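You operate a simulated robot arm through the tools that you are given. There is no shell and no other tool.

You are at the controls of a simulated two-armed robot. One attempt, no reset.

Task
Hold the pink bag, lift its jumper into the blue basket, zip the bag and lay it on a hamper.
Fine: unzip it first and hold it while the jumper comes out; it goes zipped shut on the lid of the light wash hamper.

Only the result counts: the job must be done as asked and must still hold three seconds after the hand-in. Knocking over, shifting, dropping, spilling or breaking anything else fails it. A push-on lid holds only when it is set on centred and level and pressed home; a screw cap is set on level and turned clockwise until tight.

Robot
Two 7-joint arms with two-finger parallel grippers on one trunk, on a base that drives. Base frame: it is fixed to the floor where the robot stands at the start and does not move with it; the origin is under the middle of the robot, x ahead of it, y to its left, z up. Units: mm, rad, N and s.
The left shoulder is at the start at [-92, 119, 825], the right one opposite. With the tool pointing down near the work surface each hand reaches from about 100 to 540 mm from the robot's upright axis, wherever it stands, measured 20 degrees to its own side. Places, roughly: inside of the blue basket [2300, 1100, 900]; orange jumper [2500, 1250, 1000]; pink zip bag [2500, 1250, 1000]; top of the light wash hamper lid [2700, 1700, 600]. Payload 3.43 kg a hand.
The TCP of each hand is the grasp point between the finger pads, 30 mm short of the fingertips. In the tool frame z runs along the fingers and y along their closing line. The gripper opens to 94 mm. The fingers are 28 mm wide and 10 mm thick; the gripper's body (50 by 96 mm) begins 55 mm behind the TCP.
Orientation is that of the tool frame in the base frame, as a unit quaternion [w, x, y, z]. With the fingers straight down and closing along the base's y, the tool's x points along the base's -x, its y along +y and its z along -z.

Tools
- The arms move only by the tool move_arm. It takes "left_plan", "right_plan" or both (then of equal length, played together; a hand with none holds still); each is a list of rows, each a list of 7 numbers: the shift along the tool's x, y, z in mm, then the turn, a rotation vector about the tool's x, y, z in degrees, then the finger opening in mm, from 0 to 94. In form: [[x, y, z, rx, ry, rz, claw], ...]. A call has 1 to 20 rows; each row shifts and turns the commanded pose from where the row before left it, along the tool's axes as they then stand. A row lasts 0.2 s, in which the tool goes at most 50 mm and 0.15 rad; a call with a longer step from one row to the next is refused whole, and so is a gripper value outside its range. Where a pose cannot be reached the arm comes as near as it can. A force on the tool above 50 N (or 10 N above the force at the start of the call, whichever is more), or a blocked arm, ends the call early, and 0.2 s more pass. Each finger travels about 153 mm/s and halts on what it meets, pressing with about 24 N; the grip force reading is that of the motor and also rises with nothing between the fingers. The clock runs only during rows and for 0.2 s after the last one: add rows that do not move to give the fingers time. The reply holds the time, the measured pose of the TCP, the force on the tool along the base axes, the opening and the grip force, in the units named above and with some noise, with the torque about the TCP (base axes, N m) and any sound that the robot's microphone picked up, and new pictures: "pictures" is both (left out), scene, wrist or none (wrist: the cameras of the hands that moved).
- Cameras (640 x 400 px; columns grow to the right, rows downward): "scene" is now at [41, 11.9, 1545.6]; the picture's right is [0.13, -0.99, 0.00], its down [-0.62, -0.08, -0.78] and it looks along [0.77, 0.10, -0.63] (base axes); focal length 277 px, centre (320, 200). "left" rides on the left gripper at [76, -14, -102] in its tool frame; the picture's right is [0.18, 0.98, 0.00], its down [-0.75, 0.14, -0.64] and it looks along [-0.63, 0.12, 0.77] (tool axes); focal length 243 px, centre (320, 200). "right" rides on the right gripper at [76, 14, -102] in its tool frame; the picture's right is [-0.18, 0.98, 0.00], its down [-0.75, -0.14, -0.64] and it looks along [-0.63, -0.12, 0.77] (tool axes); focal length 243 px, centre (320, 200).
- slide_trunk(by): slides the trunk up (or, below 0, down) by that many mm; the arms and the scene camera ride with it, the base frame stays. It gives what a move gives, with no picture.
- drive_base(legs): drives the robot by 1 to 6 legs, each [ahead, left, turn to the left] in mm, mm and rad, along the robot's own axes; the way and the turn of a leg run together, so that a leg with both is an arc; at most 1500 mm and 3.142 rad a leg. The arms and the cameras ride along, it lands a little off, and it stops where it bumps. It gives what a move gives, and a new picture of the scene camera.
- pan_tilt(pan, tilt): turns the head with the scene camera to pan (to the left, within 2.496 rad either way) and tilt (down, from -0.506 to 1.204), counted from straight ahead of the robot. It gives what a move gives, and a new picture of the scene camera.
- point_at(camera, pixels): for up to 12 pixels [column, row] of the newest picture of that camera ("zoom" is the newest enlarged one), the place [x, y, z] in the base frame of the surface seen there, good to about 2 mm. The clock stands still meanwhile.
- close_up(camera, box): a new picture of the part [left, top, right, bottom] of that camera's present view, enlarged. The clock stands still meanwhile.
- sign_off(): hands the job in; it is judged then, once.

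Leave the grippers open and the arms clear of the work at the hand-in unless told otherwise.

The tools are called after ">>>" by a JSON object that holds its "api" and its "payload". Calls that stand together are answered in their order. move_arm: Moves the arms, as the interface text tells. Its arguments: {"type":"object","properties":{"left_plan":{"type":"array","items":{"type":"array","items":{"type":"number"}}},"right_plan":{"type":"array","items":{"type":"array","items":{"type":"number"}}},"pictures":{"type":"string","enum":["both","scene","wrist","none"]}},"required":[]} The other tools are called the same way: slide_trunk (by) slides the trunk up or down; drive_base (legs) drives the base; pan_tilt (pan, tilt) turns the head that bears the scene camera; point_at (camera, pixels) gives the place of the surface under pixels of a picture; close_up (camera, box) takes an enlarged picture of a part of a camera's view; sign_off () hands the job in.

At the start:

```text
time: 0.0
left_ee_pos: [326.9, 162.0, 1171.9]
left_tcp_rot: [0.0, 0.0, 1.0, 0.0]
left_ft_force: [-0.3, 0.3, 1.0]
left_torque: [-0.03, 0.0, -0.01]
left_grip_width: 93.8
left_grasp_force: 0.0
right_ee_pos: [338.3, -132.5, 1134.1]
right_tcp_rot: [0.0, 0.0, 1.0, 0.001]
right_ft_force: [-0.7, -0.2, -0.3]
right_torque: [-0.02, 0.0, 0.03]
right_grip_width: 94.0
right_grasp_force: 0.0
trunk travel left (down, up): [-250.0, 85.0]
robot x, y, heading: [-0.4, -2.2, -0.005]
head pan, tilt: [0.134, 0.677]
```

scene: 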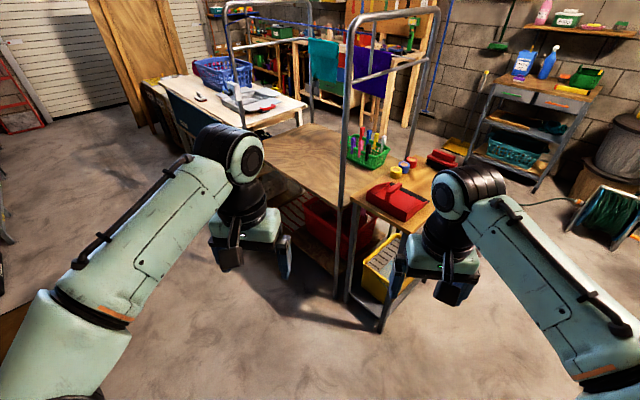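
right: 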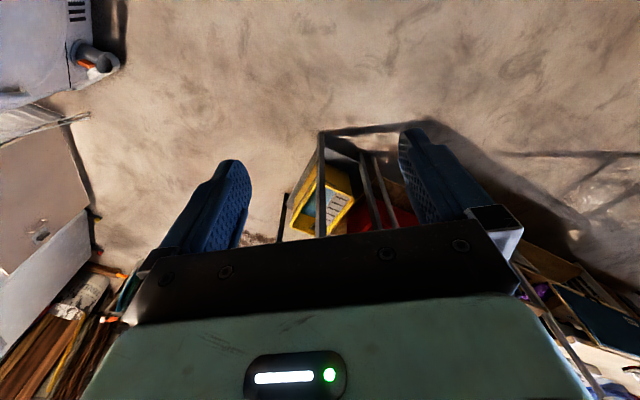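
left: 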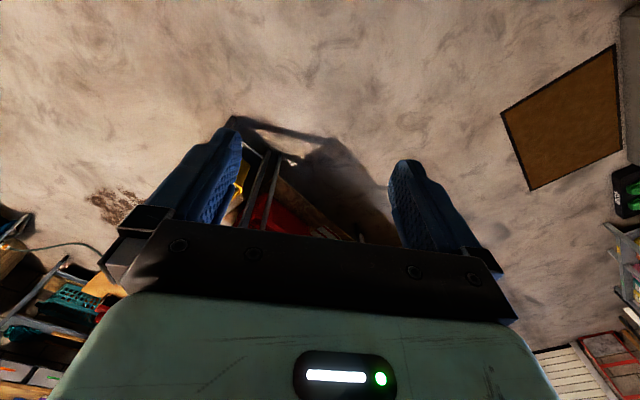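

I see a garage: a cart with a steel frame straight ahead, and a blue basket around pixel (222,72) on a table farther back left. I'll enlarge that region of the scene view first.

>>> {"api": "close_up", "payload": {"camera": "scene", "box": [120, 0, 360, 150]}}

>>> {"api": "point_at", "payload": {"camera": "scene", "pixels": [[222, 72], [265, 105], [240, 95], [200, 97], [150, 90], [300, 105], [340, 290], [300, 170], [228, 70], [370, 300], [250, 15], [180, 110]]}}

```text
2.67 times, centred on (240, 75) of scene
```

zoom: 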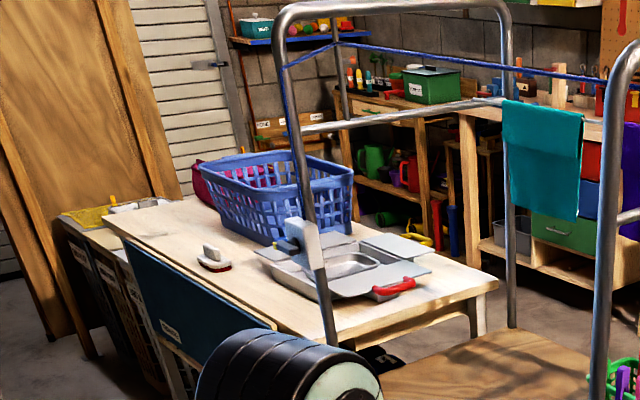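

```text
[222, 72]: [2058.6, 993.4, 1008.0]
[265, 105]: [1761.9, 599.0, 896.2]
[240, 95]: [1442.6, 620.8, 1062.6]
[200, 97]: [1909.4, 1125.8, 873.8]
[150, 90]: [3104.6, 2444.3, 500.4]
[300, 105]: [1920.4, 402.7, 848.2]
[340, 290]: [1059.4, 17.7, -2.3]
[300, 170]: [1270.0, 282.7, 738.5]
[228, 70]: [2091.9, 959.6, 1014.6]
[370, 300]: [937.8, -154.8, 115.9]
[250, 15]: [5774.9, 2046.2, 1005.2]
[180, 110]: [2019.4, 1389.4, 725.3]
```

The blue basket sits on a long bench, the magenta bag seems to hide behind it, and hampers stand at the bench's far left side. I'll turn the head to look that way.

>>> {"api": "pan_tilt", "payload": {"pan": 0.5, "tilt": 0.35}}

>>> {"api": "close_up", "payload": {"camera": "scene", "box": [220, 100, 460, 250]}}

```text
time: 0.8
left_ee_pos: [325.1, 160.2, 1171.3]
left_tcp_rot: [0.0, -0.001, 1.0, 0.0]
left_ft_force: [0.1, -1.0, -1.5]
left_torque: [-0.03, 0.02, 0.0]
left_grip_width: 93.6
left_grasp_force: 0.1
right_ee_pos: [338.0, -132.3, 1132.5]
right_tcp_rot: [0.0, -0.001, 1.0, 0.0]
right_ft_force: [-0.2, -0.5, -1.0]
right_torque: [-0.01, -0.01, -0.01]
right_grip_width: 93.9
right_grasp_force: 0.0
trunk travel left (down, up): [-250.0, 85.0]
robot x, y, heading: [0.9, -2.2, 0.002]
head pan, tilt: [0.499, 0.351]
```

scene: 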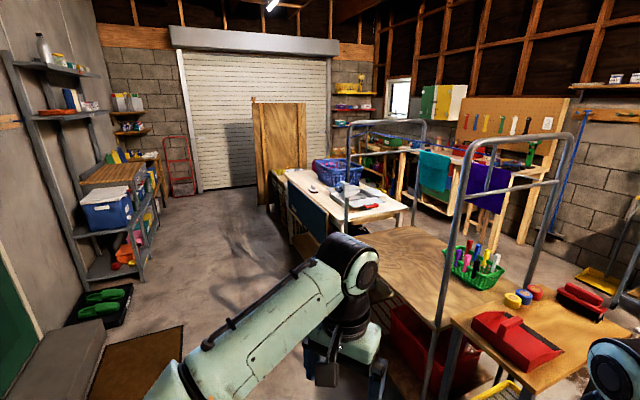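

```text
2.67 times, centred on (340, 175) of scene
```

zoom: 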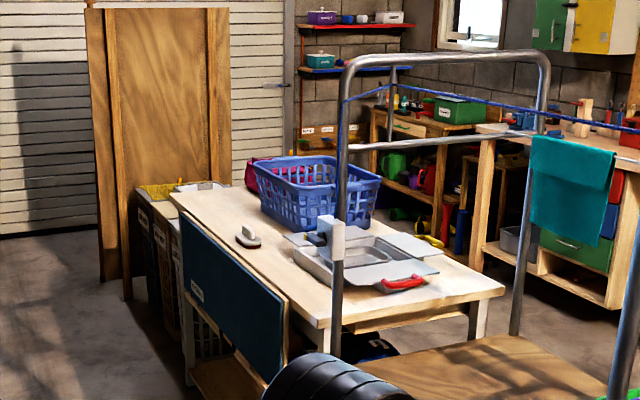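

Now the layout is clearer: bench running diagonally away with basket, hampers along its far left side, a wooden panel beyond. I'll measure several points on the floor, bench and hampers.

>>> {"api": "point_at", "payload": {"camera": "zoom", "pixels": [[190, 200], [320, 325], [500, 293], [265, 335], [190, 380], [150, 205], [205, 185], [150, 300], [260, 165], [90, 240], [130, 300], [185, 290]]}}

>>> {"api": "point_at", "payload": {"camera": "scene", "pixels": [[250, 230], [230, 300], [200, 250], [290, 180], [270, 205], [320, 245], [375, 225], [440, 330], [345, 215], [185, 195], [420, 370], [160, 370]]}}

```text
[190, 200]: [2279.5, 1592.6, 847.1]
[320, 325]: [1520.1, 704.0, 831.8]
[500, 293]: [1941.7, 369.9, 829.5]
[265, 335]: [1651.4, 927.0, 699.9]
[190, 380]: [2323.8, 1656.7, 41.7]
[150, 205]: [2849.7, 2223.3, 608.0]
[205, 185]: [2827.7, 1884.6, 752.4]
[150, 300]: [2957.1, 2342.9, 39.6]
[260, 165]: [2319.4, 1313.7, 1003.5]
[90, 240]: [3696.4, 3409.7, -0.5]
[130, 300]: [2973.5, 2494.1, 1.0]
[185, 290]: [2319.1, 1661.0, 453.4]
```

```text
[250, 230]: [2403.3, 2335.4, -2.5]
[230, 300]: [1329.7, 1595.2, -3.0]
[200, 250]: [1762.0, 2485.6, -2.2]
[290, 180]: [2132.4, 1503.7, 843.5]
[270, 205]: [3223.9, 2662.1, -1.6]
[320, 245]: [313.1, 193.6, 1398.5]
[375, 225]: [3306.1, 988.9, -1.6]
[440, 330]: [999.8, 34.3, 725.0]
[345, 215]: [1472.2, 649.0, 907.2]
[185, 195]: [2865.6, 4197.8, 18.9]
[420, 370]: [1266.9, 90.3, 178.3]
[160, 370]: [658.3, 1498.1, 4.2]
```

Floor is clear left of the bench. I'll drive diagonally to about (1000,1100), then to (1500,2000) turned to face the bench's far end, with the head straightened later.

>>> {"api": "drive_base", "payload": {"legs": [[1000, 1100, 0], [500, 900, -0.6]]}}

>>> {"api": "pan_tilt", "payload": {"pan": 0.0, "tilt": 0.5}}

>>> {"api": "close_up", "payload": {"camera": "scene", "box": [160, 50, 480, 250]}}

```text
time: 18.7
left_ee_pos: [2096.8, 1771.2, 1173.0]
left_tcp_rot: [0.0, 0.299, 0.954, 0.001]
left_ft_force: [0.5, -0.8, 0.4]
left_torque: [0.0, -0.03, 0.0]
left_grip_width: 94.0
left_grasp_force: 0.0
right_ee_pos: [1939.2, 1523.0, 1132.9]
right_tcp_rot: [0.0, 0.297, 0.955, 0.0]
right_ft_force: [-0.1, 0.1, -1.2]
right_torque: [0.0, 0.03, 0.01]
right_grip_width: 93.9
right_grasp_force: 0.1
trunk travel left (down, up): [-250.0, 85.0]
robot x, y, heading: [1732.2, 1819.6, -0.606]
head pan, tilt: [0.499, 0.351]
```

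scene: 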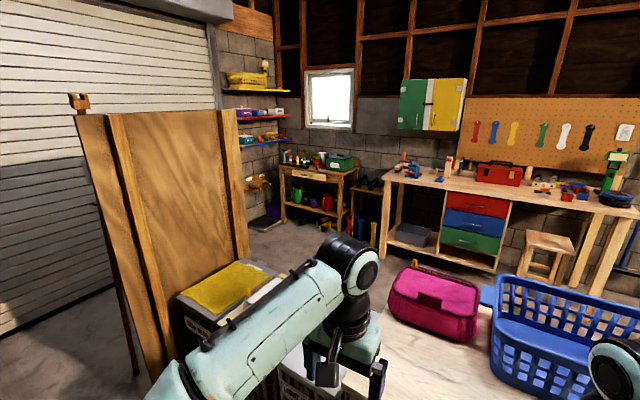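

```text
time: 19.7
left_ee_pos: [2095.7, 1771.6, 1171.1]
left_tcp_rot: [0.0, 0.298, 0.955, 0.0]
left_ft_force: [0.5, 0.5, 0.2]
left_torque: [-0.01, 0.01, -0.01]
left_grip_width: 93.8
left_grasp_force: 0.1
right_ee_pos: [1940.1, 1521.9, 1133.3]
right_tcp_rot: [0.0, 0.297, 0.955, 0.001]
right_ft_force: [0.0, -0.7, 0.6]
right_torque: [0.01, -0.04, -0.01]
right_grip_width: 94.0
right_grasp_force: 0.0
trunk travel left (down, up): [-250.0, 85.0]
robot x, y, heading: [1736.3, 1821.7, -0.603]
head pan, tilt: [0.0, 0.499]
```

scene: 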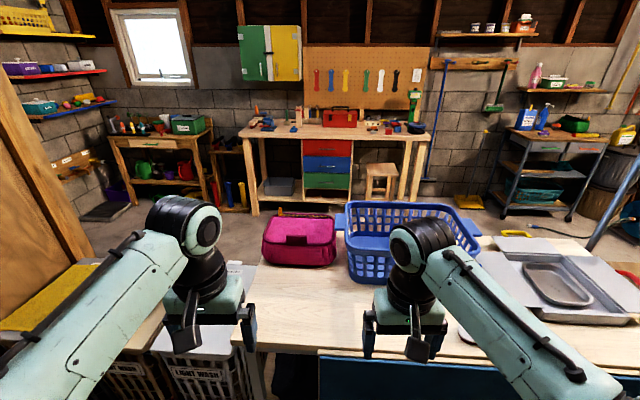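

```text
2.00 times, centred on (320, 150) of scene
```

zoom: 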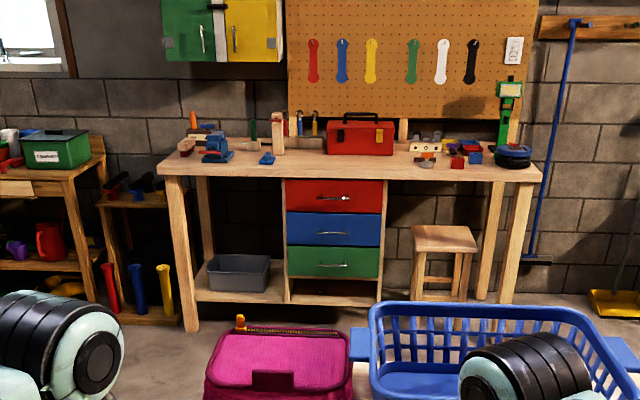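

The pink bag is at pixel (300,240) next to the blue basket, and a "LIGHT WASH" hamper stands at pixel (210,350). I'll tilt the head down to see more.

>>> {"api": "pan_tilt", "payload": {"pan": 0.1, "tilt": 0.9}}

>>> {"api": "point_at", "payload": {"camera": "scene", "pixels": [[300, 100], [300, 130], [280, 95], [250, 250], [230, 200], [300, 200], [400, 90], [360, 60], [200, 250], [150, 180], [60, 200], [320, 300]]}}

```text
time: 20.5
left_ee_pos: [2096.1, 1771.7, 1171.5]
left_tcp_rot: [0.0, 0.298, 0.955, 0.001]
left_ft_force: [0.7, 0.5, 0.5]
left_torque: [0.0, 0.02, -0.01]
left_grip_width: 94.0
left_grasp_force: 0.0
right_ee_pos: [1939.2, 1523.3, 1131.7]
right_tcp_rot: [0.0, 0.298, 0.955, 0.0]
right_ft_force: [0.5, -0.4, -0.5]
right_torque: [-0.02, 0.01, -0.03]
right_grip_width: 93.7
right_grasp_force: 0.0
trunk travel left (down, up): [-250.0, 85.0]
robot x, y, heading: [1735.0, 1821.0, -0.606]
head pan, tilt: [0.099, 0.901]
```

scene: 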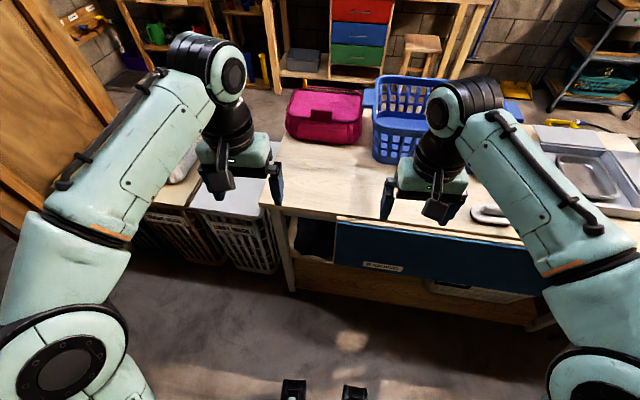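

```text
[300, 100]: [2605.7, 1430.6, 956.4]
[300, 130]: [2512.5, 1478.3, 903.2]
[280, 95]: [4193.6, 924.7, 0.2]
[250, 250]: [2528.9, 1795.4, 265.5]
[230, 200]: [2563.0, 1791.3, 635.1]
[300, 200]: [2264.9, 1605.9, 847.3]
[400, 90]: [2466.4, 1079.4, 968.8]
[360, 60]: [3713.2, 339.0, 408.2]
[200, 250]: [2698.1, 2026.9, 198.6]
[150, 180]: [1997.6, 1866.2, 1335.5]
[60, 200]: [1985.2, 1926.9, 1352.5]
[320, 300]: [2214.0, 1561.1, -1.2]
```

The bench, bag and hamper are in view. I'll measure the bench corners, hamper lid corners, bag corners and the basket.

>>> {"api": "close_up", "payload": {"camera": "scene", "box": [100, 60, 420, 260]}}

>>> {"api": "point_at", "payload": {"camera": "scene", "pixels": [[265, 203], [279, 150], [340, 217], [440, 232], [520, 245], [290, 285], [520, 322], [240, 270], [275, 270], [296, 392], [355, 390], [300, 280]]}}

```text
2.00 times, centred on (260, 160) of scene
```

zoom: 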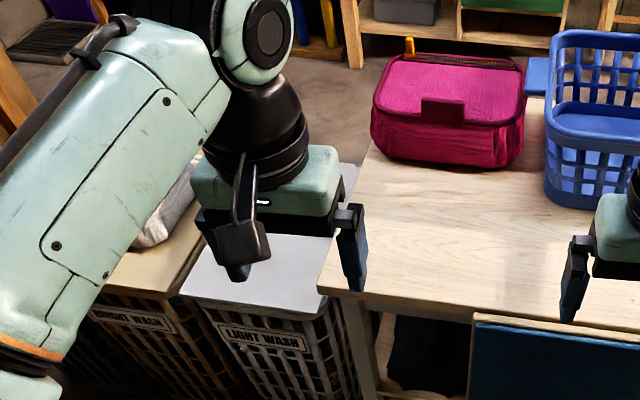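

```text
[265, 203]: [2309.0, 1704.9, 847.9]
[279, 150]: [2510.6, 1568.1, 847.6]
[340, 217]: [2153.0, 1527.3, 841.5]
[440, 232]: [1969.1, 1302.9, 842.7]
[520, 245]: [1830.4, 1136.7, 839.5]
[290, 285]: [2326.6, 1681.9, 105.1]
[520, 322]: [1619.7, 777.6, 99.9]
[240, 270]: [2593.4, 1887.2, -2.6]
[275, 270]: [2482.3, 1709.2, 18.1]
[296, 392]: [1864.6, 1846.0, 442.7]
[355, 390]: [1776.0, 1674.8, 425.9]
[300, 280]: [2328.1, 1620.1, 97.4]
```

Now I'll look left, to see the hampers and the wooden panel and whether there is a way round to the bench's back side.

>>> {"api": "pan_tilt", "payload": {"pan": 0.75, "tilt": 0.6}}

>>> {"api": "close_up", "payload": {"camera": "scene", "box": [160, 100, 640, 400]}}

```text
time: 21.6
left_ee_pos: [2096.5, 1771.8, 1172.0]
left_tcp_rot: [0.001, 0.298, 0.954, -0.001]
left_ft_force: [-0.6, 0.0, -0.6]
left_torque: [0.0, 0.0, 0.03]
left_grip_width: 94.3
left_grasp_force: 0.0
right_ee_pos: [1940.3, 1522.5, 1132.1]
right_tcp_rot: [0.0, 0.297, 0.955, -0.001]
right_ft_force: [-0.9, 0.1, -0.1]
right_torque: [-0.03, 0.01, 0.02]
right_grip_width: 94.0
right_grasp_force: 0.1
trunk travel left (down, up): [-250.0, 85.0]
robot x, y, heading: [1741.4, 1822.9, -0.601]
head pan, tilt: [0.75, 0.6]
```

scene: 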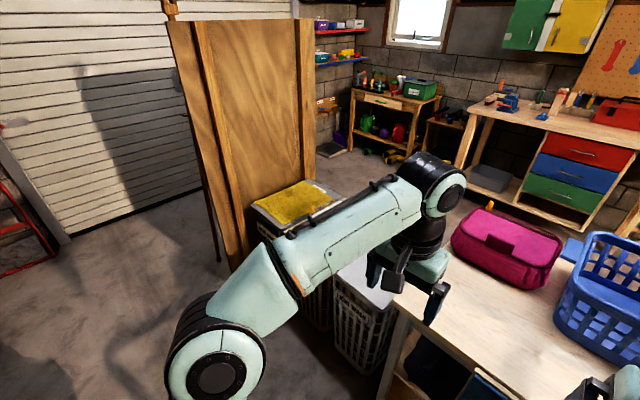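

```text
1.33 times, centred on (400, 250) of scene
```

zoom: 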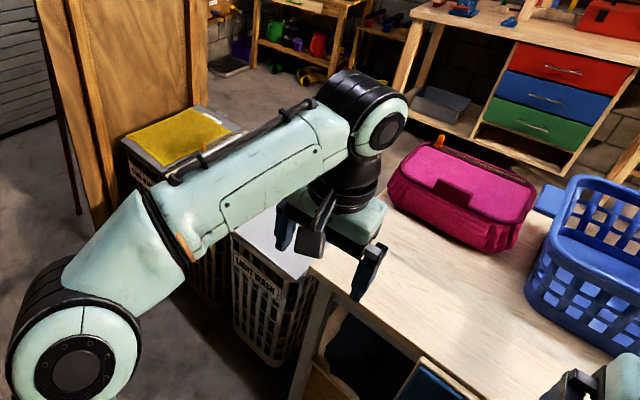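

Point out floor locations around the panel, to find the route to the back.

>>> {"api": "point_at", "payload": {"camera": "scene", "pixels": [[238, 265], [217, 255], [305, 120], [250, 205], [330, 190], [340, 165], [420, 150], [180, 150], [300, 60], [180, 60], [290, 200], [100, 230]]}}

```text
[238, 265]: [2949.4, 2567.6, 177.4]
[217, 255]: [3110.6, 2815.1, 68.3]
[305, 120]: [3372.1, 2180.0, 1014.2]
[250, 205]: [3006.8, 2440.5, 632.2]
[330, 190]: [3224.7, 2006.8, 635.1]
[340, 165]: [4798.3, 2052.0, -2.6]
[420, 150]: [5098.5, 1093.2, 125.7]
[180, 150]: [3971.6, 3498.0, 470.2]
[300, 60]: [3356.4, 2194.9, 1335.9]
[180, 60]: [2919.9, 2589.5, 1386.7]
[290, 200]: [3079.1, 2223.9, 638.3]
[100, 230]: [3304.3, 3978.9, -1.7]
```

I'll take a tight close-up of the bag from here to see the zip.

>>> {"api": "close_up", "payload": {"camera": "scene", "box": [440, 190, 600, 290]}}

>>> {"api": "point_at", "payload": {"camera": "scene", "pixels": [[490, 205], [497, 208], [560, 238], [478, 222], [540, 262], [500, 245], [545, 285], [455, 255], [390, 300], [345, 275], [395, 270], [560, 275]]}}

```text
4.00 times, centred on (520, 240) of scene
```

zoom: 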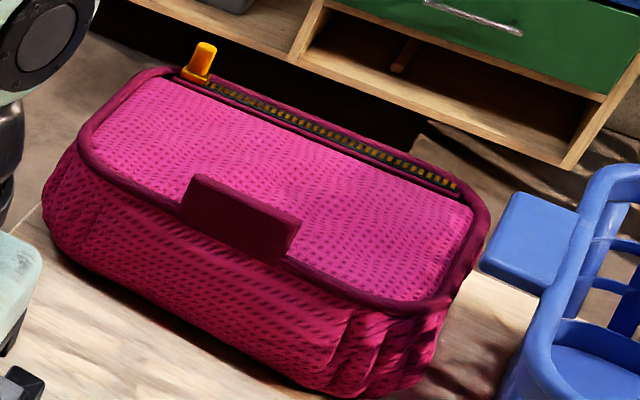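

```text
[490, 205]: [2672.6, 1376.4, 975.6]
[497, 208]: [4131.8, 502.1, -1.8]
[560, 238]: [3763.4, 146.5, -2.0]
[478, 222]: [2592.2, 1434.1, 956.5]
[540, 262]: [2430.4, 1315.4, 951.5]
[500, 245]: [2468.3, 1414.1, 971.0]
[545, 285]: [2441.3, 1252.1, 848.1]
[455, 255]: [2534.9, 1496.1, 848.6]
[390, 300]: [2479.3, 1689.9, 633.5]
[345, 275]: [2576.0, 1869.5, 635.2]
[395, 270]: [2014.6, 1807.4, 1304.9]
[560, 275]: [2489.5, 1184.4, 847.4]
```

The zip pull is an orange upright tab at zoom (202,60), the track runs to about (458,186); a dark tab stands on the lid's front edge at (240,215). I'll measure these on the enlarged picture.

>>> {"api": "point_at", "payload": {"camera": "zoom", "pixels": [[203, 48], [196, 80], [300, 118], [380, 152], [455, 184], [195, 180], [297, 225], [240, 215], [240, 250], [110, 120], [430, 290], [60, 215]]}}

>>> {"api": "point_at", "payload": {"camera": "zoom", "pixels": [[330, 390], [435, 340], [520, 240], [485, 245], [570, 260], [590, 180], [560, 390], [300, 160], [200, 130], [250, 170], [150, 75], [480, 210]]}}

```text
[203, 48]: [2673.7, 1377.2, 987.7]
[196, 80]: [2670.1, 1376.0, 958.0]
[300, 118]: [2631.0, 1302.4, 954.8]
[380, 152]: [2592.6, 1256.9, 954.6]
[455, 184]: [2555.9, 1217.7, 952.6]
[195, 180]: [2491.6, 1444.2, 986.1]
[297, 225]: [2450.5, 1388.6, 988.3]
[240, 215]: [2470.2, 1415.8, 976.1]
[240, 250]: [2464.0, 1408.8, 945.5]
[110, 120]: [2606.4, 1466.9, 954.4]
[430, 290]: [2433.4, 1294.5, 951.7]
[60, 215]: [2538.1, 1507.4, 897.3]
```

```text
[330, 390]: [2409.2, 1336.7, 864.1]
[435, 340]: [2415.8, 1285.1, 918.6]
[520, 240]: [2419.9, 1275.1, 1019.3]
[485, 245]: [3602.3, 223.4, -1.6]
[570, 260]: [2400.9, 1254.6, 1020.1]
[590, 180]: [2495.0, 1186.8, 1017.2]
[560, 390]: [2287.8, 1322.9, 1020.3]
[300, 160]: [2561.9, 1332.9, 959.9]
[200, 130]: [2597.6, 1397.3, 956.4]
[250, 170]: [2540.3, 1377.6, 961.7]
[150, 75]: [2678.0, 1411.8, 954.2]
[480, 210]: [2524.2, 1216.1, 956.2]
```

Zip, pull and tab are measured. Before driving I'll look straight down ahead to see how far the base sticks out in front.

>>> {"api": "pan_tilt", "payload": {"pan": 0.0, "tilt": 1.204}}

>>> {"api": "pan_tilt", "payload": {"pan": 1.6, "tilt": 0.7}}

```text
time: 22.7
left_ee_pos: [2095.7, 1770.9, 1171.0]
left_tcp_rot: [0.0, 0.298, 0.955, 0.0]
left_ft_force: [0.6, 0.0, -0.4]
left_torque: [0.0, 0.01, 0.03]
left_grip_width: 93.8
left_grasp_force: 0.1
right_ee_pos: [1940.4, 1523.7, 1133.5]
right_tcp_rot: [0.001, 0.297, 0.955, 0.0]
right_ft_force: [0.8, -0.1, -0.2]
right_torque: [-0.02, 0.0, -0.04]
right_grip_width: 94.0
right_grasp_force: 0.0
trunk travel left (down, up): [-250.0, 85.0]
robot x, y, heading: [1735.7, 1822.2, -0.604]
head pan, tilt: [0.0, 1.201]
```

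scene: 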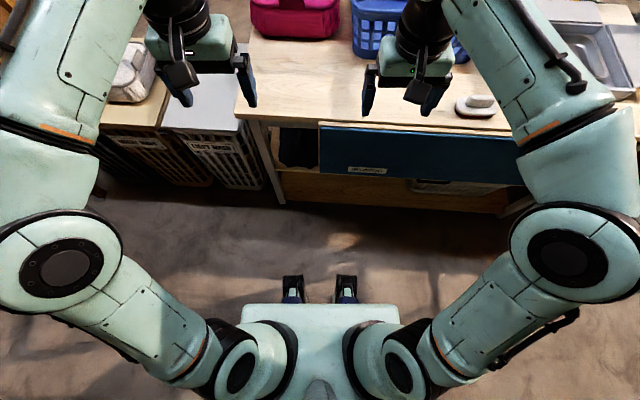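

```text
time: 24.3
left_ee_pos: [2095.2, 1771.5, 1171.9]
left_tcp_rot: [0.0, 0.298, 0.955, 0.0]
left_ft_force: [0.9, 0.1, -0.4]
left_torque: [0.0, 0.01, 0.03]
left_grip_width: 94.3
left_grasp_force: 0.0
right_ee_pos: [1940.0, 1521.1, 1132.9]
right_tcp_rot: [0.0, 0.296, 0.955, 0.0]
right_ft_force: [0.6, 0.0, 0.0]
right_torque: [0.04, 0.03, -0.01]
right_grip_width: 94.0
right_grasp_force: 0.0
trunk travel left (down, up): [-250.0, 85.0]
robot x, y, heading: [1734.4, 1822.2, -0.603]
head pan, tilt: [1.6, 0.7]
```

scene: 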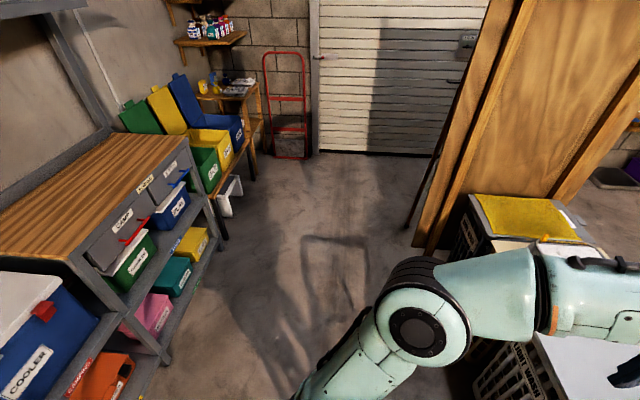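

The base looks compact. I'll measure the free corridor between the shelves on the left, the garage door and the panel.

>>> {"api": "point_at", "payload": {"camera": "scene", "pixels": [[150, 395], [225, 240], [230, 210], [300, 160], [400, 150], [410, 225], [428, 250], [330, 200], [260, 330], [170, 360], [240, 215], [480, 390]]}}

```text
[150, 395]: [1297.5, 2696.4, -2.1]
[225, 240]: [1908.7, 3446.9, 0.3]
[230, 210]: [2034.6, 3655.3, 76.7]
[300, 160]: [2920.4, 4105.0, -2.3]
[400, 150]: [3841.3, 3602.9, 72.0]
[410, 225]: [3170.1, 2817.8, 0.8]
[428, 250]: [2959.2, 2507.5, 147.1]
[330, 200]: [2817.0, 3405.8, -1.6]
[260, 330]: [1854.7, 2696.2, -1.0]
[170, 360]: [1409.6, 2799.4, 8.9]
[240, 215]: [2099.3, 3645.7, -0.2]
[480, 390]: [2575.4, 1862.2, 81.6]
```

Corridor is about 1400 mm wide in front of the hampers and about 1050 mm between panel stand and garage door. I'll square up to the bench, back off, slide left past the panel.

>>> {"api": "drive_base", "payload": {"legs": [[0, 0, -0.097], [-200, 0, 0], [0, 1100, 0], [0, 1060, 0]]}}

>>> {"api": "pan_tilt", "payload": {"pan": 0.0, "tilt": 0.5}}

```text
time: 45.4
left_ee_pos: [3338.3, 3539.8, 1171.8]
left_tcp_rot: [0.0, 0.343, 0.939, 0.001]
left_ft_force: [0.4, -0.4, 0.2]
left_torque: [-0.02, -0.02, -0.02]
left_grip_width: 93.8
left_grasp_force: 0.0
right_ee_pos: [3159.9, 3306.7, 1132.7]
right_tcp_rot: [-0.001, 0.341, 0.94, 0.0]
right_ft_force: [0.6, 0.4, 1.0]
right_torque: [0.0, -0.02, -0.01]
right_grip_width: 94.0
right_grasp_force: 0.1
trunk travel left (down, up): [-250.0, 85.0]
robot x, y, heading: [2986.5, 3623.6, -0.699]
head pan, tilt: [1.6, 0.7]
```

scene: 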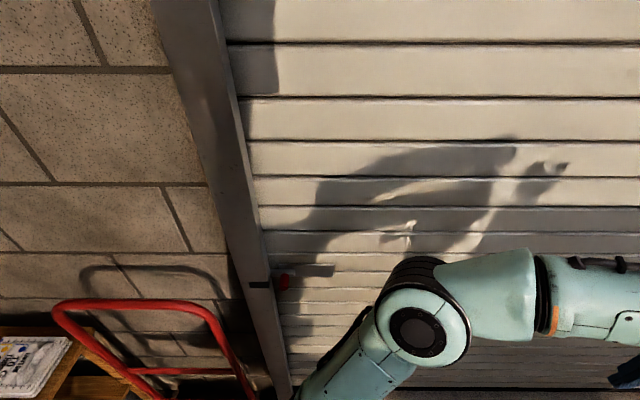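

```text
time: 47.0
left_ee_pos: [3339.3, 3539.2, 1171.5]
left_tcp_rot: [0.001, 0.342, 0.94, 0.001]
left_ft_force: [0.5, 0.2, -0.8]
left_torque: [-0.01, 0.01, 0.0]
left_grip_width: 94.0
left_grasp_force: 0.0
right_ee_pos: [3160.2, 3306.1, 1132.7]
right_tcp_rot: [0.0, 0.343, 0.939, 0.0]
right_ft_force: [0.2, -1.2, -0.5]
right_torque: [0.0, 0.02, -0.01]
right_grip_width: 94.0
right_grasp_force: 0.1
trunk travel left (down, up): [-250.0, 85.0]
robot x, y, heading: [2986.7, 3622.7, -0.697]
head pan, tilt: [0.0, 0.499]
```

scene: 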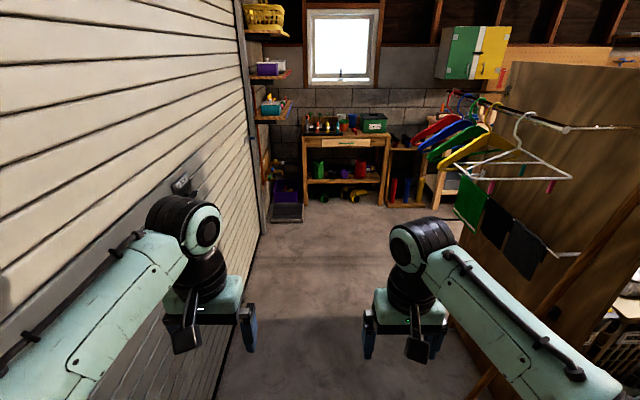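

Hangers and rods stick out from the panel into the corridor on the right. I'll measure how far they protrude, and the garage door on the left.

>>> {"api": "point_at", "payload": {"camera": "scene", "pixels": [[566, 129], [630, 127], [570, 178], [456, 173], [460, 208], [578, 254], [520, 250], [490, 377], [412, 145], [240, 290], [262, 235], [440, 155]]}}

>>> {"api": "close_up", "payload": {"camera": "scene", "box": [380, 60, 640, 260]}}

```text
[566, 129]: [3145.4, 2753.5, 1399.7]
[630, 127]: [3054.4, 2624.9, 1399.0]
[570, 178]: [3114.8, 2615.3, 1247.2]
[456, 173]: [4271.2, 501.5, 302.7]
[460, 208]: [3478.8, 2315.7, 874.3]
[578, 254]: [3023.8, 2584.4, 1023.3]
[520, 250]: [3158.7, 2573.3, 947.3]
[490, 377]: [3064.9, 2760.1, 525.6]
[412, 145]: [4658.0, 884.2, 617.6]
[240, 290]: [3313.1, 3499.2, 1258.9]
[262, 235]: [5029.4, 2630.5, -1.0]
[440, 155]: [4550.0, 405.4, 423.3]
```

```text
2.00 times, centred on (510, 160) of scene
```

zoom: 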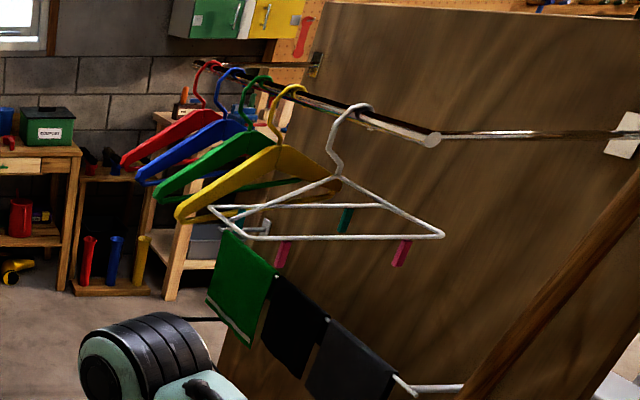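

I'll measure the hanger tips on the zoom, and look down at the elbows to know my own width.

>>> {"api": "point_at", "payload": {"camera": "zoom", "pixels": [[122, 162], [140, 182], [158, 194], [178, 213], [212, 209], [240, 234], [440, 235], [215, 300], [260, 340], [222, 235], [395, 385], [460, 388]]}}

>>> {"api": "pan_tilt", "payload": {"pan": -0.5, "tilt": 1.1}}

```text
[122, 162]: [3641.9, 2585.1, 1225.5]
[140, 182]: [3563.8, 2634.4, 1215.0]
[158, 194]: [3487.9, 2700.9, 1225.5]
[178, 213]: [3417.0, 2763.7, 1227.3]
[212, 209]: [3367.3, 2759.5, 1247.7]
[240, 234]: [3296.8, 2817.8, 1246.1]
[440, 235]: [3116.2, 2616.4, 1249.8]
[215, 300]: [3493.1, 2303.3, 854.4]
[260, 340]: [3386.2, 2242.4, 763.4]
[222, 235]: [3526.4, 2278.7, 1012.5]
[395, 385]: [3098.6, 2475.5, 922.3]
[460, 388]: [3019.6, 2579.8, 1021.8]
```

```text
time: 48.0
left_ee_pos: [3339.2, 3540.0, 1170.3]
left_tcp_rot: [0.0, 0.342, 0.94, -0.001]
left_ft_force: [0.4, 0.6, 0.0]
left_torque: [0.0, -0.01, -0.03]
left_grip_width: 94.1
left_grasp_force: 0.1
right_ee_pos: [3161.8, 3307.1, 1132.2]
right_tcp_rot: [0.0, 0.343, 0.939, 0.0]
right_ft_force: [0.3, 0.2, 0.3]
right_torque: [0.02, 0.0, -0.04]
right_grip_width: 94.1
right_grasp_force: 0.1
trunk travel left (down, up): [-250.0, 85.0]
robot x, y, heading: [2983.7, 3625.0, -0.7]
head pan, tilt: [-0.499, 1.1]
```

scene: 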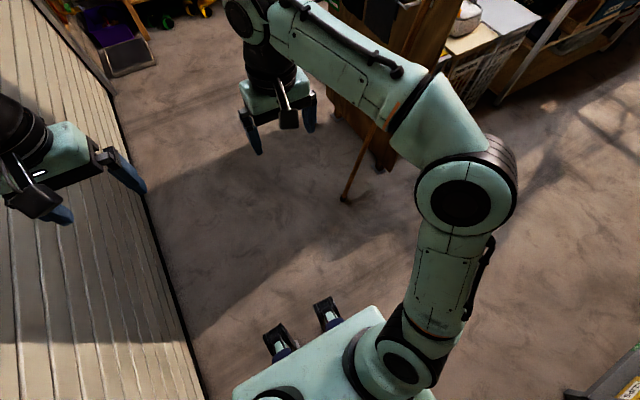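

Hanger tips reach about u = -1535 in bench terms. I measure the right elbow's outermost points.

>>> {"api": "point_at", "payload": {"camera": "scene", "pixels": [[510, 190], [500, 220], [490, 150], [465, 200], [485, 250], [125, 180], [200, 370], [150, 230], [345, 200], [560, 100]]}}

```text
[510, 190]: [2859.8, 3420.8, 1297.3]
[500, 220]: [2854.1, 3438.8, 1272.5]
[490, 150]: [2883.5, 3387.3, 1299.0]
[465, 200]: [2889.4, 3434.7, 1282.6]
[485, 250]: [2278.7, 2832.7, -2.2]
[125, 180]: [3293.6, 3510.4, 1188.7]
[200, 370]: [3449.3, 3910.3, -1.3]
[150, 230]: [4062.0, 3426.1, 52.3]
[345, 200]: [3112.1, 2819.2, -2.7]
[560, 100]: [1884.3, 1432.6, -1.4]
```

My half-width is about 280 mm; centring gives around 150 mm to spare each side. I slide left 75 and drive ahead 2000 in two legs.

>>> {"api": "drive_base", "payload": {"legs": [[0, 75, 0], [1000, 0, 0]]}}

```text
time: 54.2
left_ee_pos: [4159.0, 2933.6, 1170.9]
left_tcp_rot: [0.0, 0.35, 0.937, 0.0]
left_ft_force: [0.0, -0.5, -0.1]
left_torque: [0.0, -0.03, 0.01]
left_grip_width: 94.2
left_grasp_force: 0.1
right_ee_pos: [3977.4, 2703.0, 1131.8]
right_tcp_rot: [0.0, 0.35, 0.937, 0.0]
right_ft_force: [-0.4, -0.6, 0.1]
right_torque: [0.03, -0.01, -0.01]
right_grip_width: 94.0
right_grasp_force: 0.0
trunk travel left (down, up): [-250.0, 85.0]
robot x, y, heading: [3810.4, 3021.6, -0.713]
head pan, tilt: [-0.499, 1.1]
```

scene: 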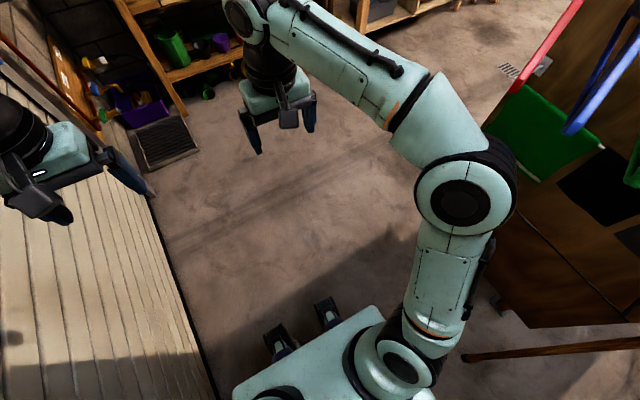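

I'm alongside the panel with clearance. Check the dark mat and shelves ahead before going on.

>>> {"api": "pan_tilt", "payload": {"pan": -0.4, "tilt": 0.6}}

>>> {"api": "point_at", "payload": {"camera": "scene", "pixels": [[60, 230], [100, 240], [190, 200], [300, 150], [420, 150], [500, 220], [380, 100], [240, 140], [560, 250], [480, 150]]}}

```text
time: 55.2
left_ee_pos: [4158.2, 2933.3, 1171.1]
left_tcp_rot: [0.0, 0.351, 0.937, -0.001]
left_ft_force: [-0.1, -0.3, -0.6]
left_torque: [0.01, -0.02, 0.01]
left_grip_width: 94.0
left_grasp_force: 0.0
right_ee_pos: [3976.8, 2704.0, 1133.0]
right_tcp_rot: [0.0, 0.349, 0.937, 0.0]
right_ft_force: [-0.1, -0.8, -0.3]
right_torque: [-0.03, -0.03, -0.01]
right_grip_width: 94.0
right_grasp_force: 0.1
trunk travel left (down, up): [-250.0, 85.0]
robot x, y, heading: [3808.3, 3026.0, -0.708]
head pan, tilt: [-0.4, 0.6]
```

scene: 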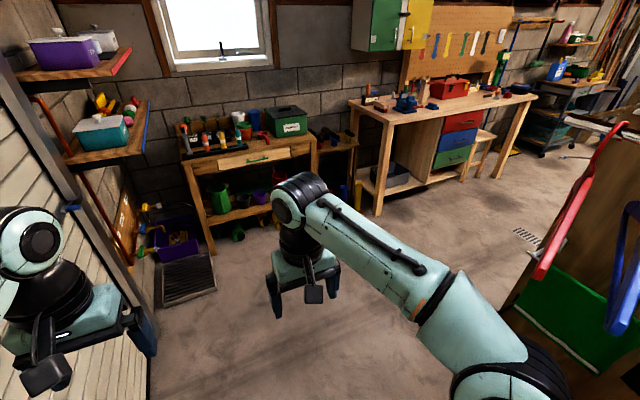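

```text
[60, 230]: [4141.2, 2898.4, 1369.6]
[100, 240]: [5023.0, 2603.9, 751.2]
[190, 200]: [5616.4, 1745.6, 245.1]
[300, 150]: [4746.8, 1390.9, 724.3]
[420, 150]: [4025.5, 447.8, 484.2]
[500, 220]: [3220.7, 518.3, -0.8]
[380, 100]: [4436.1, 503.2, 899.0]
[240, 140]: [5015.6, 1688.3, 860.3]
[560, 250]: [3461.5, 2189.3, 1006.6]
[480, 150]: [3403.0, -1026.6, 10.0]
```

The way ahead is free for about 650 mm, shelves on the left wall come later. I'll drive ahead 620, then slide right behind the panel.

>>> {"api": "point_at", "payload": {"camera": "scene", "pixels": [[130, 50], [148, 125], [75, 165], [60, 160]]}}

>>> {"api": "drive_base", "payload": {"legs": [[620, 0, 0], [200, -500, 0]]}}

```text
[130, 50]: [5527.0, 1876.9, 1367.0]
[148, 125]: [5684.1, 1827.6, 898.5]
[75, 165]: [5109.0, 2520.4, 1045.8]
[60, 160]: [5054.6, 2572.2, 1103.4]
```

```text
time: 63.1
left_ee_pos: [4451.3, 2019.3, 1171.2]
left_tcp_rot: [0.0, 0.352, 0.936, 0.0]
left_ft_force: [0.0, 0.5, -0.1]
left_torque: [-0.01, 0.01, -0.03]
left_grip_width: 94.1
left_grasp_force: 0.1
right_ee_pos: [4267.2, 1791.0, 1134.0]
right_tcp_rot: [0.0, 0.352, 0.936, 0.001]
right_ft_force: [-0.1, 0.2, 0.4]
right_torque: [0.01, 0.0, 0.01]
right_grip_width: 93.9
right_grasp_force: 0.2
trunk travel left (down, up): [-250.0, 85.0]
robot x, y, heading: [4103.0, 2115.6, -0.725]
head pan, tilt: [-0.4, 0.6]
```

scene: 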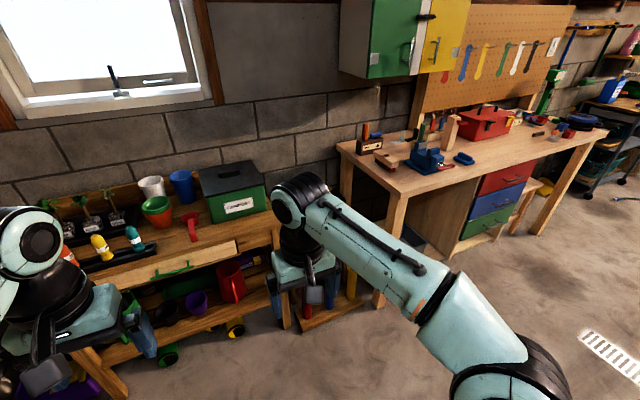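

Behind the panel now with clear floor. I slide right about 1050 and turn round to face the back of the bench.

>>> {"api": "drive_base", "payload": {"legs": [[0, -1050, 0], [0, 0, -3.117]]}}

>>> {"api": "pan_tilt", "payload": {"pan": 0.0, "tilt": 0.6}}

>>> {"api": "close_up", "payload": {"camera": "scene", "box": [160, 80, 480, 280]}}

```text
time: 80.0
left_ee_pos: [3065.3, 1434.2, 1171.2]
left_tcp_rot: [-0.001, 0.931, -0.365, 0.001]
left_ft_force: [-0.4, -1.2, 0.1]
left_torque: [-0.03, 0.01, -0.01]
left_grip_width: 94.0
left_grasp_force: 0.1
right_ee_pos: [3254.7, 1659.5, 1132.4]
right_tcp_rot: [0.001, 0.931, -0.364, 0.0]
right_ft_force: [-0.9, 0.0, -1.0]
right_torque: [-0.04, 0.0, 0.0]
right_grip_width: 94.0
right_grasp_force: 0.2
trunk travel left (down, up): [-250.0, 85.0]
robot x, y, heading: [3415.9, 1329.1, 2.398]
head pan, tilt: [-0.4, 0.6]
```

scene: 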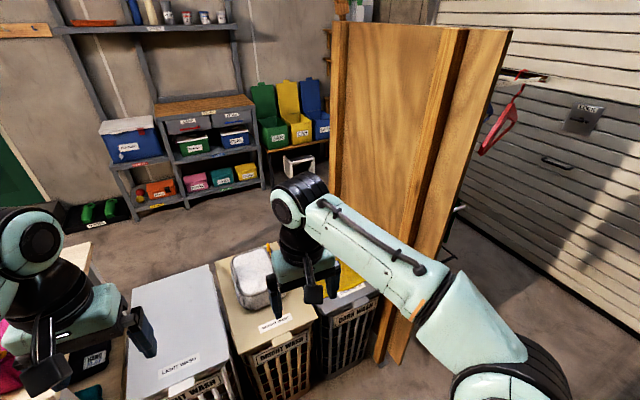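

```text
time: 80.8
left_ee_pos: [3065.0, 1434.0, 1171.1]
left_tcp_rot: [0.0, 0.931, -0.364, 0.0]
left_ft_force: [0.0, -0.7, 0.2]
left_torque: [-0.02, 0.0, 0.01]
left_grip_width: 93.9
left_grasp_force: 0.1
right_ee_pos: [3256.3, 1658.0, 1133.4]
right_tcp_rot: [0.0, 0.931, -0.364, -0.001]
right_ft_force: [-0.2, -0.5, -0.4]
right_torque: [0.0, 0.03, 0.0]
right_grip_width: 93.9
right_grasp_force: 0.1
trunk travel left (down, up): [-250.0, 85.0]
robot x, y, heading: [3408.8, 1331.0, 2.396]
head pan, tilt: [0.0, 0.6]
```

scene: 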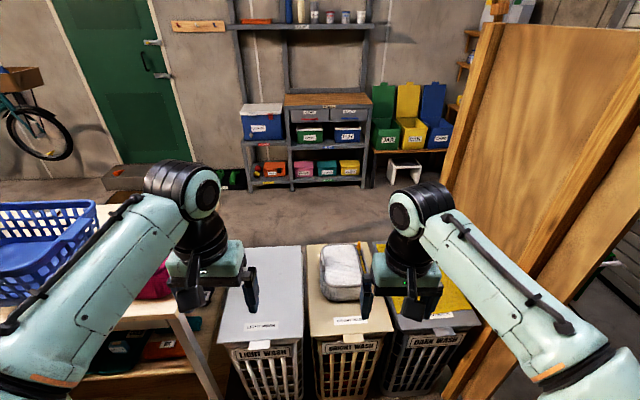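

```text
2.00 times, centred on (320, 180) of scene
```

zoom: 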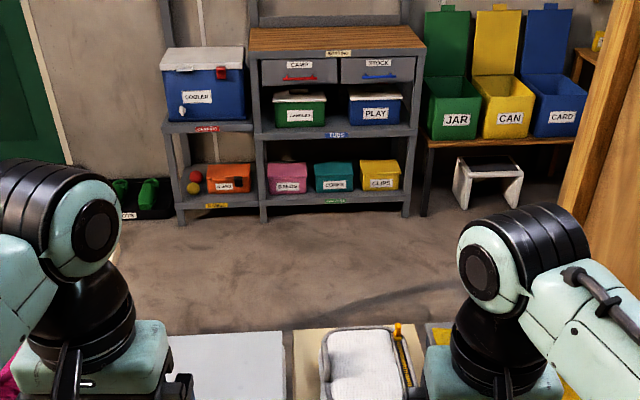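

All three hampers ("LIGHT", "BRIGHT", "DARK") are visible, labelled. I'll tilt down to see the light lid and the bag.

>>> {"api": "pan_tilt", "payload": {"pan": 0.35, "tilt": 0.95}}

>>> {"api": "close_up", "payload": {"camera": "scene", "box": [0, 60, 400, 310]}}

```text
time: 81.7
left_ee_pos: [3066.7, 1433.3, 1172.4]
left_tcp_rot: [-0.002, 0.931, -0.364, 0.001]
left_ft_force: [0.0, 0.1, -0.2]
left_torque: [-0.02, 0.0, -0.02]
left_grip_width: 94.0
left_grasp_force: 0.0
right_ee_pos: [3255.2, 1658.3, 1133.6]
right_tcp_rot: [0.0, 0.932, -0.363, 0.0]
right_ft_force: [0.3, 0.6, 0.3]
right_torque: [-0.02, 0.03, 0.04]
right_grip_width: 94.1
right_grasp_force: 0.0
trunk travel left (down, up): [-250.0, 85.0]
robot x, y, heading: [3412.4, 1331.4, 2.396]
head pan, tilt: [0.351, 0.949]
```

scene: 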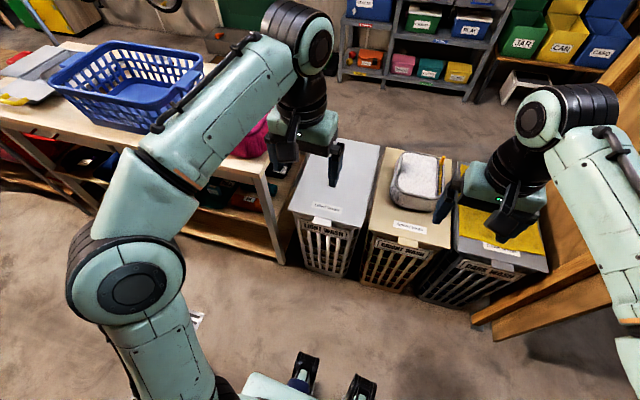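

```text
1.60 times, centred on (200, 185) of scene
```

zoom: 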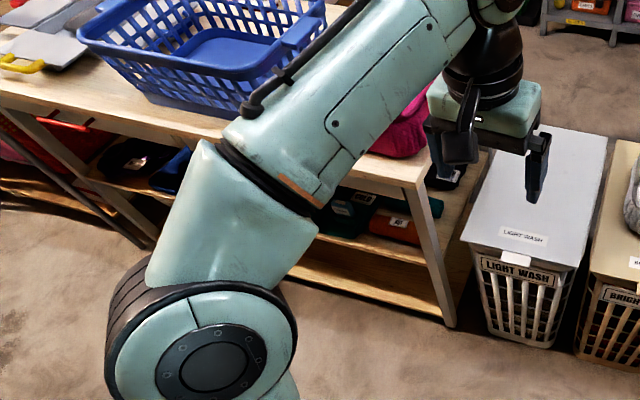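

I measure the light hamper lid's corners, the bench's back corner and the basket.

>>> {"api": "point_at", "payload": {"camera": "scene", "pixels": [[292, 208], [358, 225], [380, 148], [340, 143], [325, 210], [262, 172], [200, 150], [110, 130], [120, 90], [200, 60], [280, 262], [320, 275]]}}

>>> {"api": "point_at", "payload": {"camera": "scene", "pixels": [[55, 72], [125, 42], [60, 85], [140, 130], [190, 75], [100, 60], [150, 65], [60, 150], [20, 90], [10, 60], [35, 80], [130, 75]]}}

```text
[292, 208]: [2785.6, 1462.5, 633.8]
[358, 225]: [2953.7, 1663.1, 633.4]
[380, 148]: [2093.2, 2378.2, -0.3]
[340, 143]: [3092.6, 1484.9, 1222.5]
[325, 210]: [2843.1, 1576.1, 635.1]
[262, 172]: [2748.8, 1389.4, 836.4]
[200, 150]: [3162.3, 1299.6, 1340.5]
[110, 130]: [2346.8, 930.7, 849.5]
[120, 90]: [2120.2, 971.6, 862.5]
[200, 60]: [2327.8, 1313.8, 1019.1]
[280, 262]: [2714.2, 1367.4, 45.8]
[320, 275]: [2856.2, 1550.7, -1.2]
```

```text
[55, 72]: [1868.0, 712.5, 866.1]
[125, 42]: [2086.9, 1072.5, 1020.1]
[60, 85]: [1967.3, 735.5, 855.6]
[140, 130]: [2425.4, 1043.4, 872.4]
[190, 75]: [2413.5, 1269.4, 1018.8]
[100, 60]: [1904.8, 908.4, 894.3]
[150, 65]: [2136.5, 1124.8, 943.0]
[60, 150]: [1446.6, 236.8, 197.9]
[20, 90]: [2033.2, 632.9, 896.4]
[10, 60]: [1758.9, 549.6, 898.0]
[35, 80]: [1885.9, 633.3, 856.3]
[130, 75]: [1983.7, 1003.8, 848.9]
```

I now know the bench's back edge is only about 55 mm from the zip, and the light lid (top z 634) spans roughly 260 by 430 mm. I'll turn square to the zip line and slide over behind the bag, still about 450 mm off.

>>> {"api": "drive_base", "payload": {"legs": [[0, 0, 0.121], [0, 507, 0], [150, 0, 0]]}}

>>> {"api": "pan_tilt", "payload": {"pan": 0.0, "tilt": 1.1}}

>>> {"api": "close_up", "payload": {"camera": "scene", "box": [160, 0, 480, 200]}}

```text
time: 88.2
left_ee_pos: [2639.2, 1060.0, 1171.9]
left_tcp_rot: [-0.001, 0.953, -0.303, 0.001]
left_ft_force: [0.3, -0.1, -0.1]
left_torque: [-0.04, 0.02, 0.01]
left_grip_width: 94.1
left_grasp_force: 0.1
right_ee_pos: [2797.2, 1308.6, 1132.4]
right_tcp_rot: [0.001, 0.953, -0.303, 0.0]
right_ft_force: [0.1, 0.4, 0.4]
right_torque: [-0.01, -0.02, 0.03]
right_grip_width: 93.8
right_grasp_force: 0.1
trunk travel left (down, up): [-250.0, 85.0]
robot x, y, heading: [2994.7, 1004.6, 2.529]
head pan, tilt: [0.351, 0.949]
```

scene: 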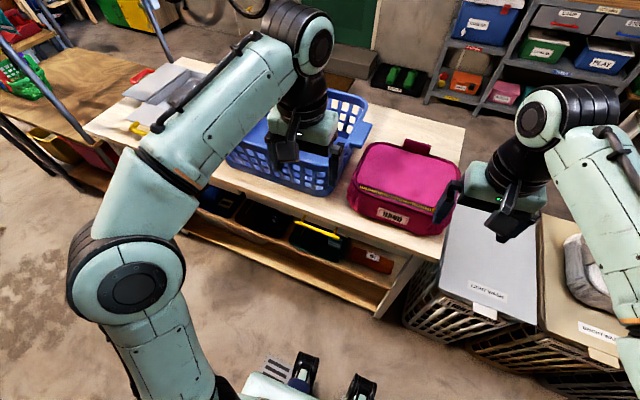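

```text
time: 89.0
left_ee_pos: [2639.0, 1061.5, 1171.6]
left_tcp_rot: [-0.001, 0.953, -0.303, -0.002]
left_ft_force: [-0.2, 0.1, -0.6]
left_torque: [-0.03, 0.03, 0.01]
left_grip_width: 94.2
left_grasp_force: 0.0
right_ee_pos: [2799.2, 1307.7, 1132.6]
right_tcp_rot: [-0.001, 0.953, -0.302, -0.001]
right_ft_force: [0.0, -0.5, -0.3]
right_torque: [-0.05, 0.02, -0.01]
right_grip_width: 94.0
right_grasp_force: 0.1
trunk travel left (down, up): [-250.0, 85.0]
robot x, y, heading: [2999.6, 1008.1, 2.53]
head pan, tilt: [0.0, 1.1]
```

scene: 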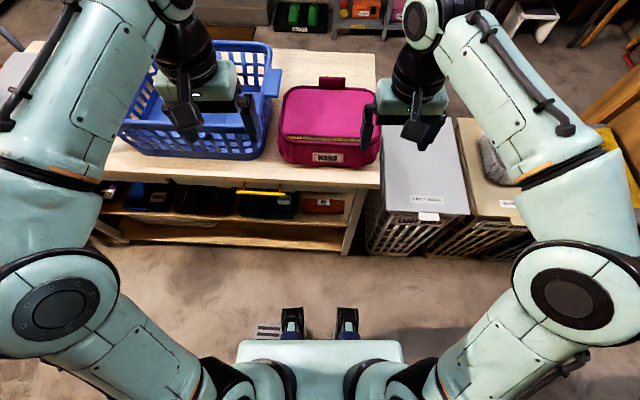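

```text
2.00 times, centred on (320, 100) of scene
```

zoom: 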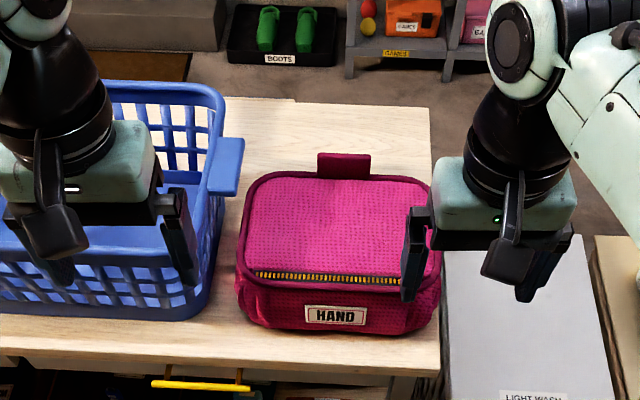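

The bag (labelled "HAND") is right ahead with the tab at the far side and the zip at the near side. I check how much floor shows in front of the trunk, the bench's near edge, and lower shelf.

>>> {"api": "point_at", "payload": {"camera": "scene", "pixels": [[320, 330], [320, 300], [240, 340], [265, 330], [320, 185], [240, 185], [345, 245], [250, 195], [292, 315], [347, 315], [230, 240], [380, 185]]}}

>>> {"api": "point_at", "payload": {"camera": "zoom", "pixels": [[345, 155], [320, 165], [370, 165], [345, 178], [256, 273], [395, 281], [330, 277], [240, 170], [215, 175], [205, 300], [215, 310], [225, 200]]}}

```text
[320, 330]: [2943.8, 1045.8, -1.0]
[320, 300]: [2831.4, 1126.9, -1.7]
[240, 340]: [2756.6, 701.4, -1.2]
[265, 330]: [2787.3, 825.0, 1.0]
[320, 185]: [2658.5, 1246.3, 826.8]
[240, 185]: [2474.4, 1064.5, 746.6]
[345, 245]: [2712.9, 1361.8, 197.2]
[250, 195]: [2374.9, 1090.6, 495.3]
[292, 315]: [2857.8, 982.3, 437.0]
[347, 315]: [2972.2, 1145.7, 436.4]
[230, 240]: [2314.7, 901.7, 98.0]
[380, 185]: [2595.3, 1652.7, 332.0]
```

```text
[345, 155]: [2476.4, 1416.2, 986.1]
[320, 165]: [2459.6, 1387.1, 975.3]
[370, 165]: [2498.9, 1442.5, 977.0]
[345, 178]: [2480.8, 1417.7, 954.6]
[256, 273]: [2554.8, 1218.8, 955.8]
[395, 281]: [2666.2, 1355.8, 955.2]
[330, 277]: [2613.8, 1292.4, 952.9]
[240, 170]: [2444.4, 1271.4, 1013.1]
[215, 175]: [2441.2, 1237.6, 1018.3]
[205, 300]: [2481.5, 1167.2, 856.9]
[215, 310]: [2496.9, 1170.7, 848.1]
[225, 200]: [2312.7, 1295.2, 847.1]
```

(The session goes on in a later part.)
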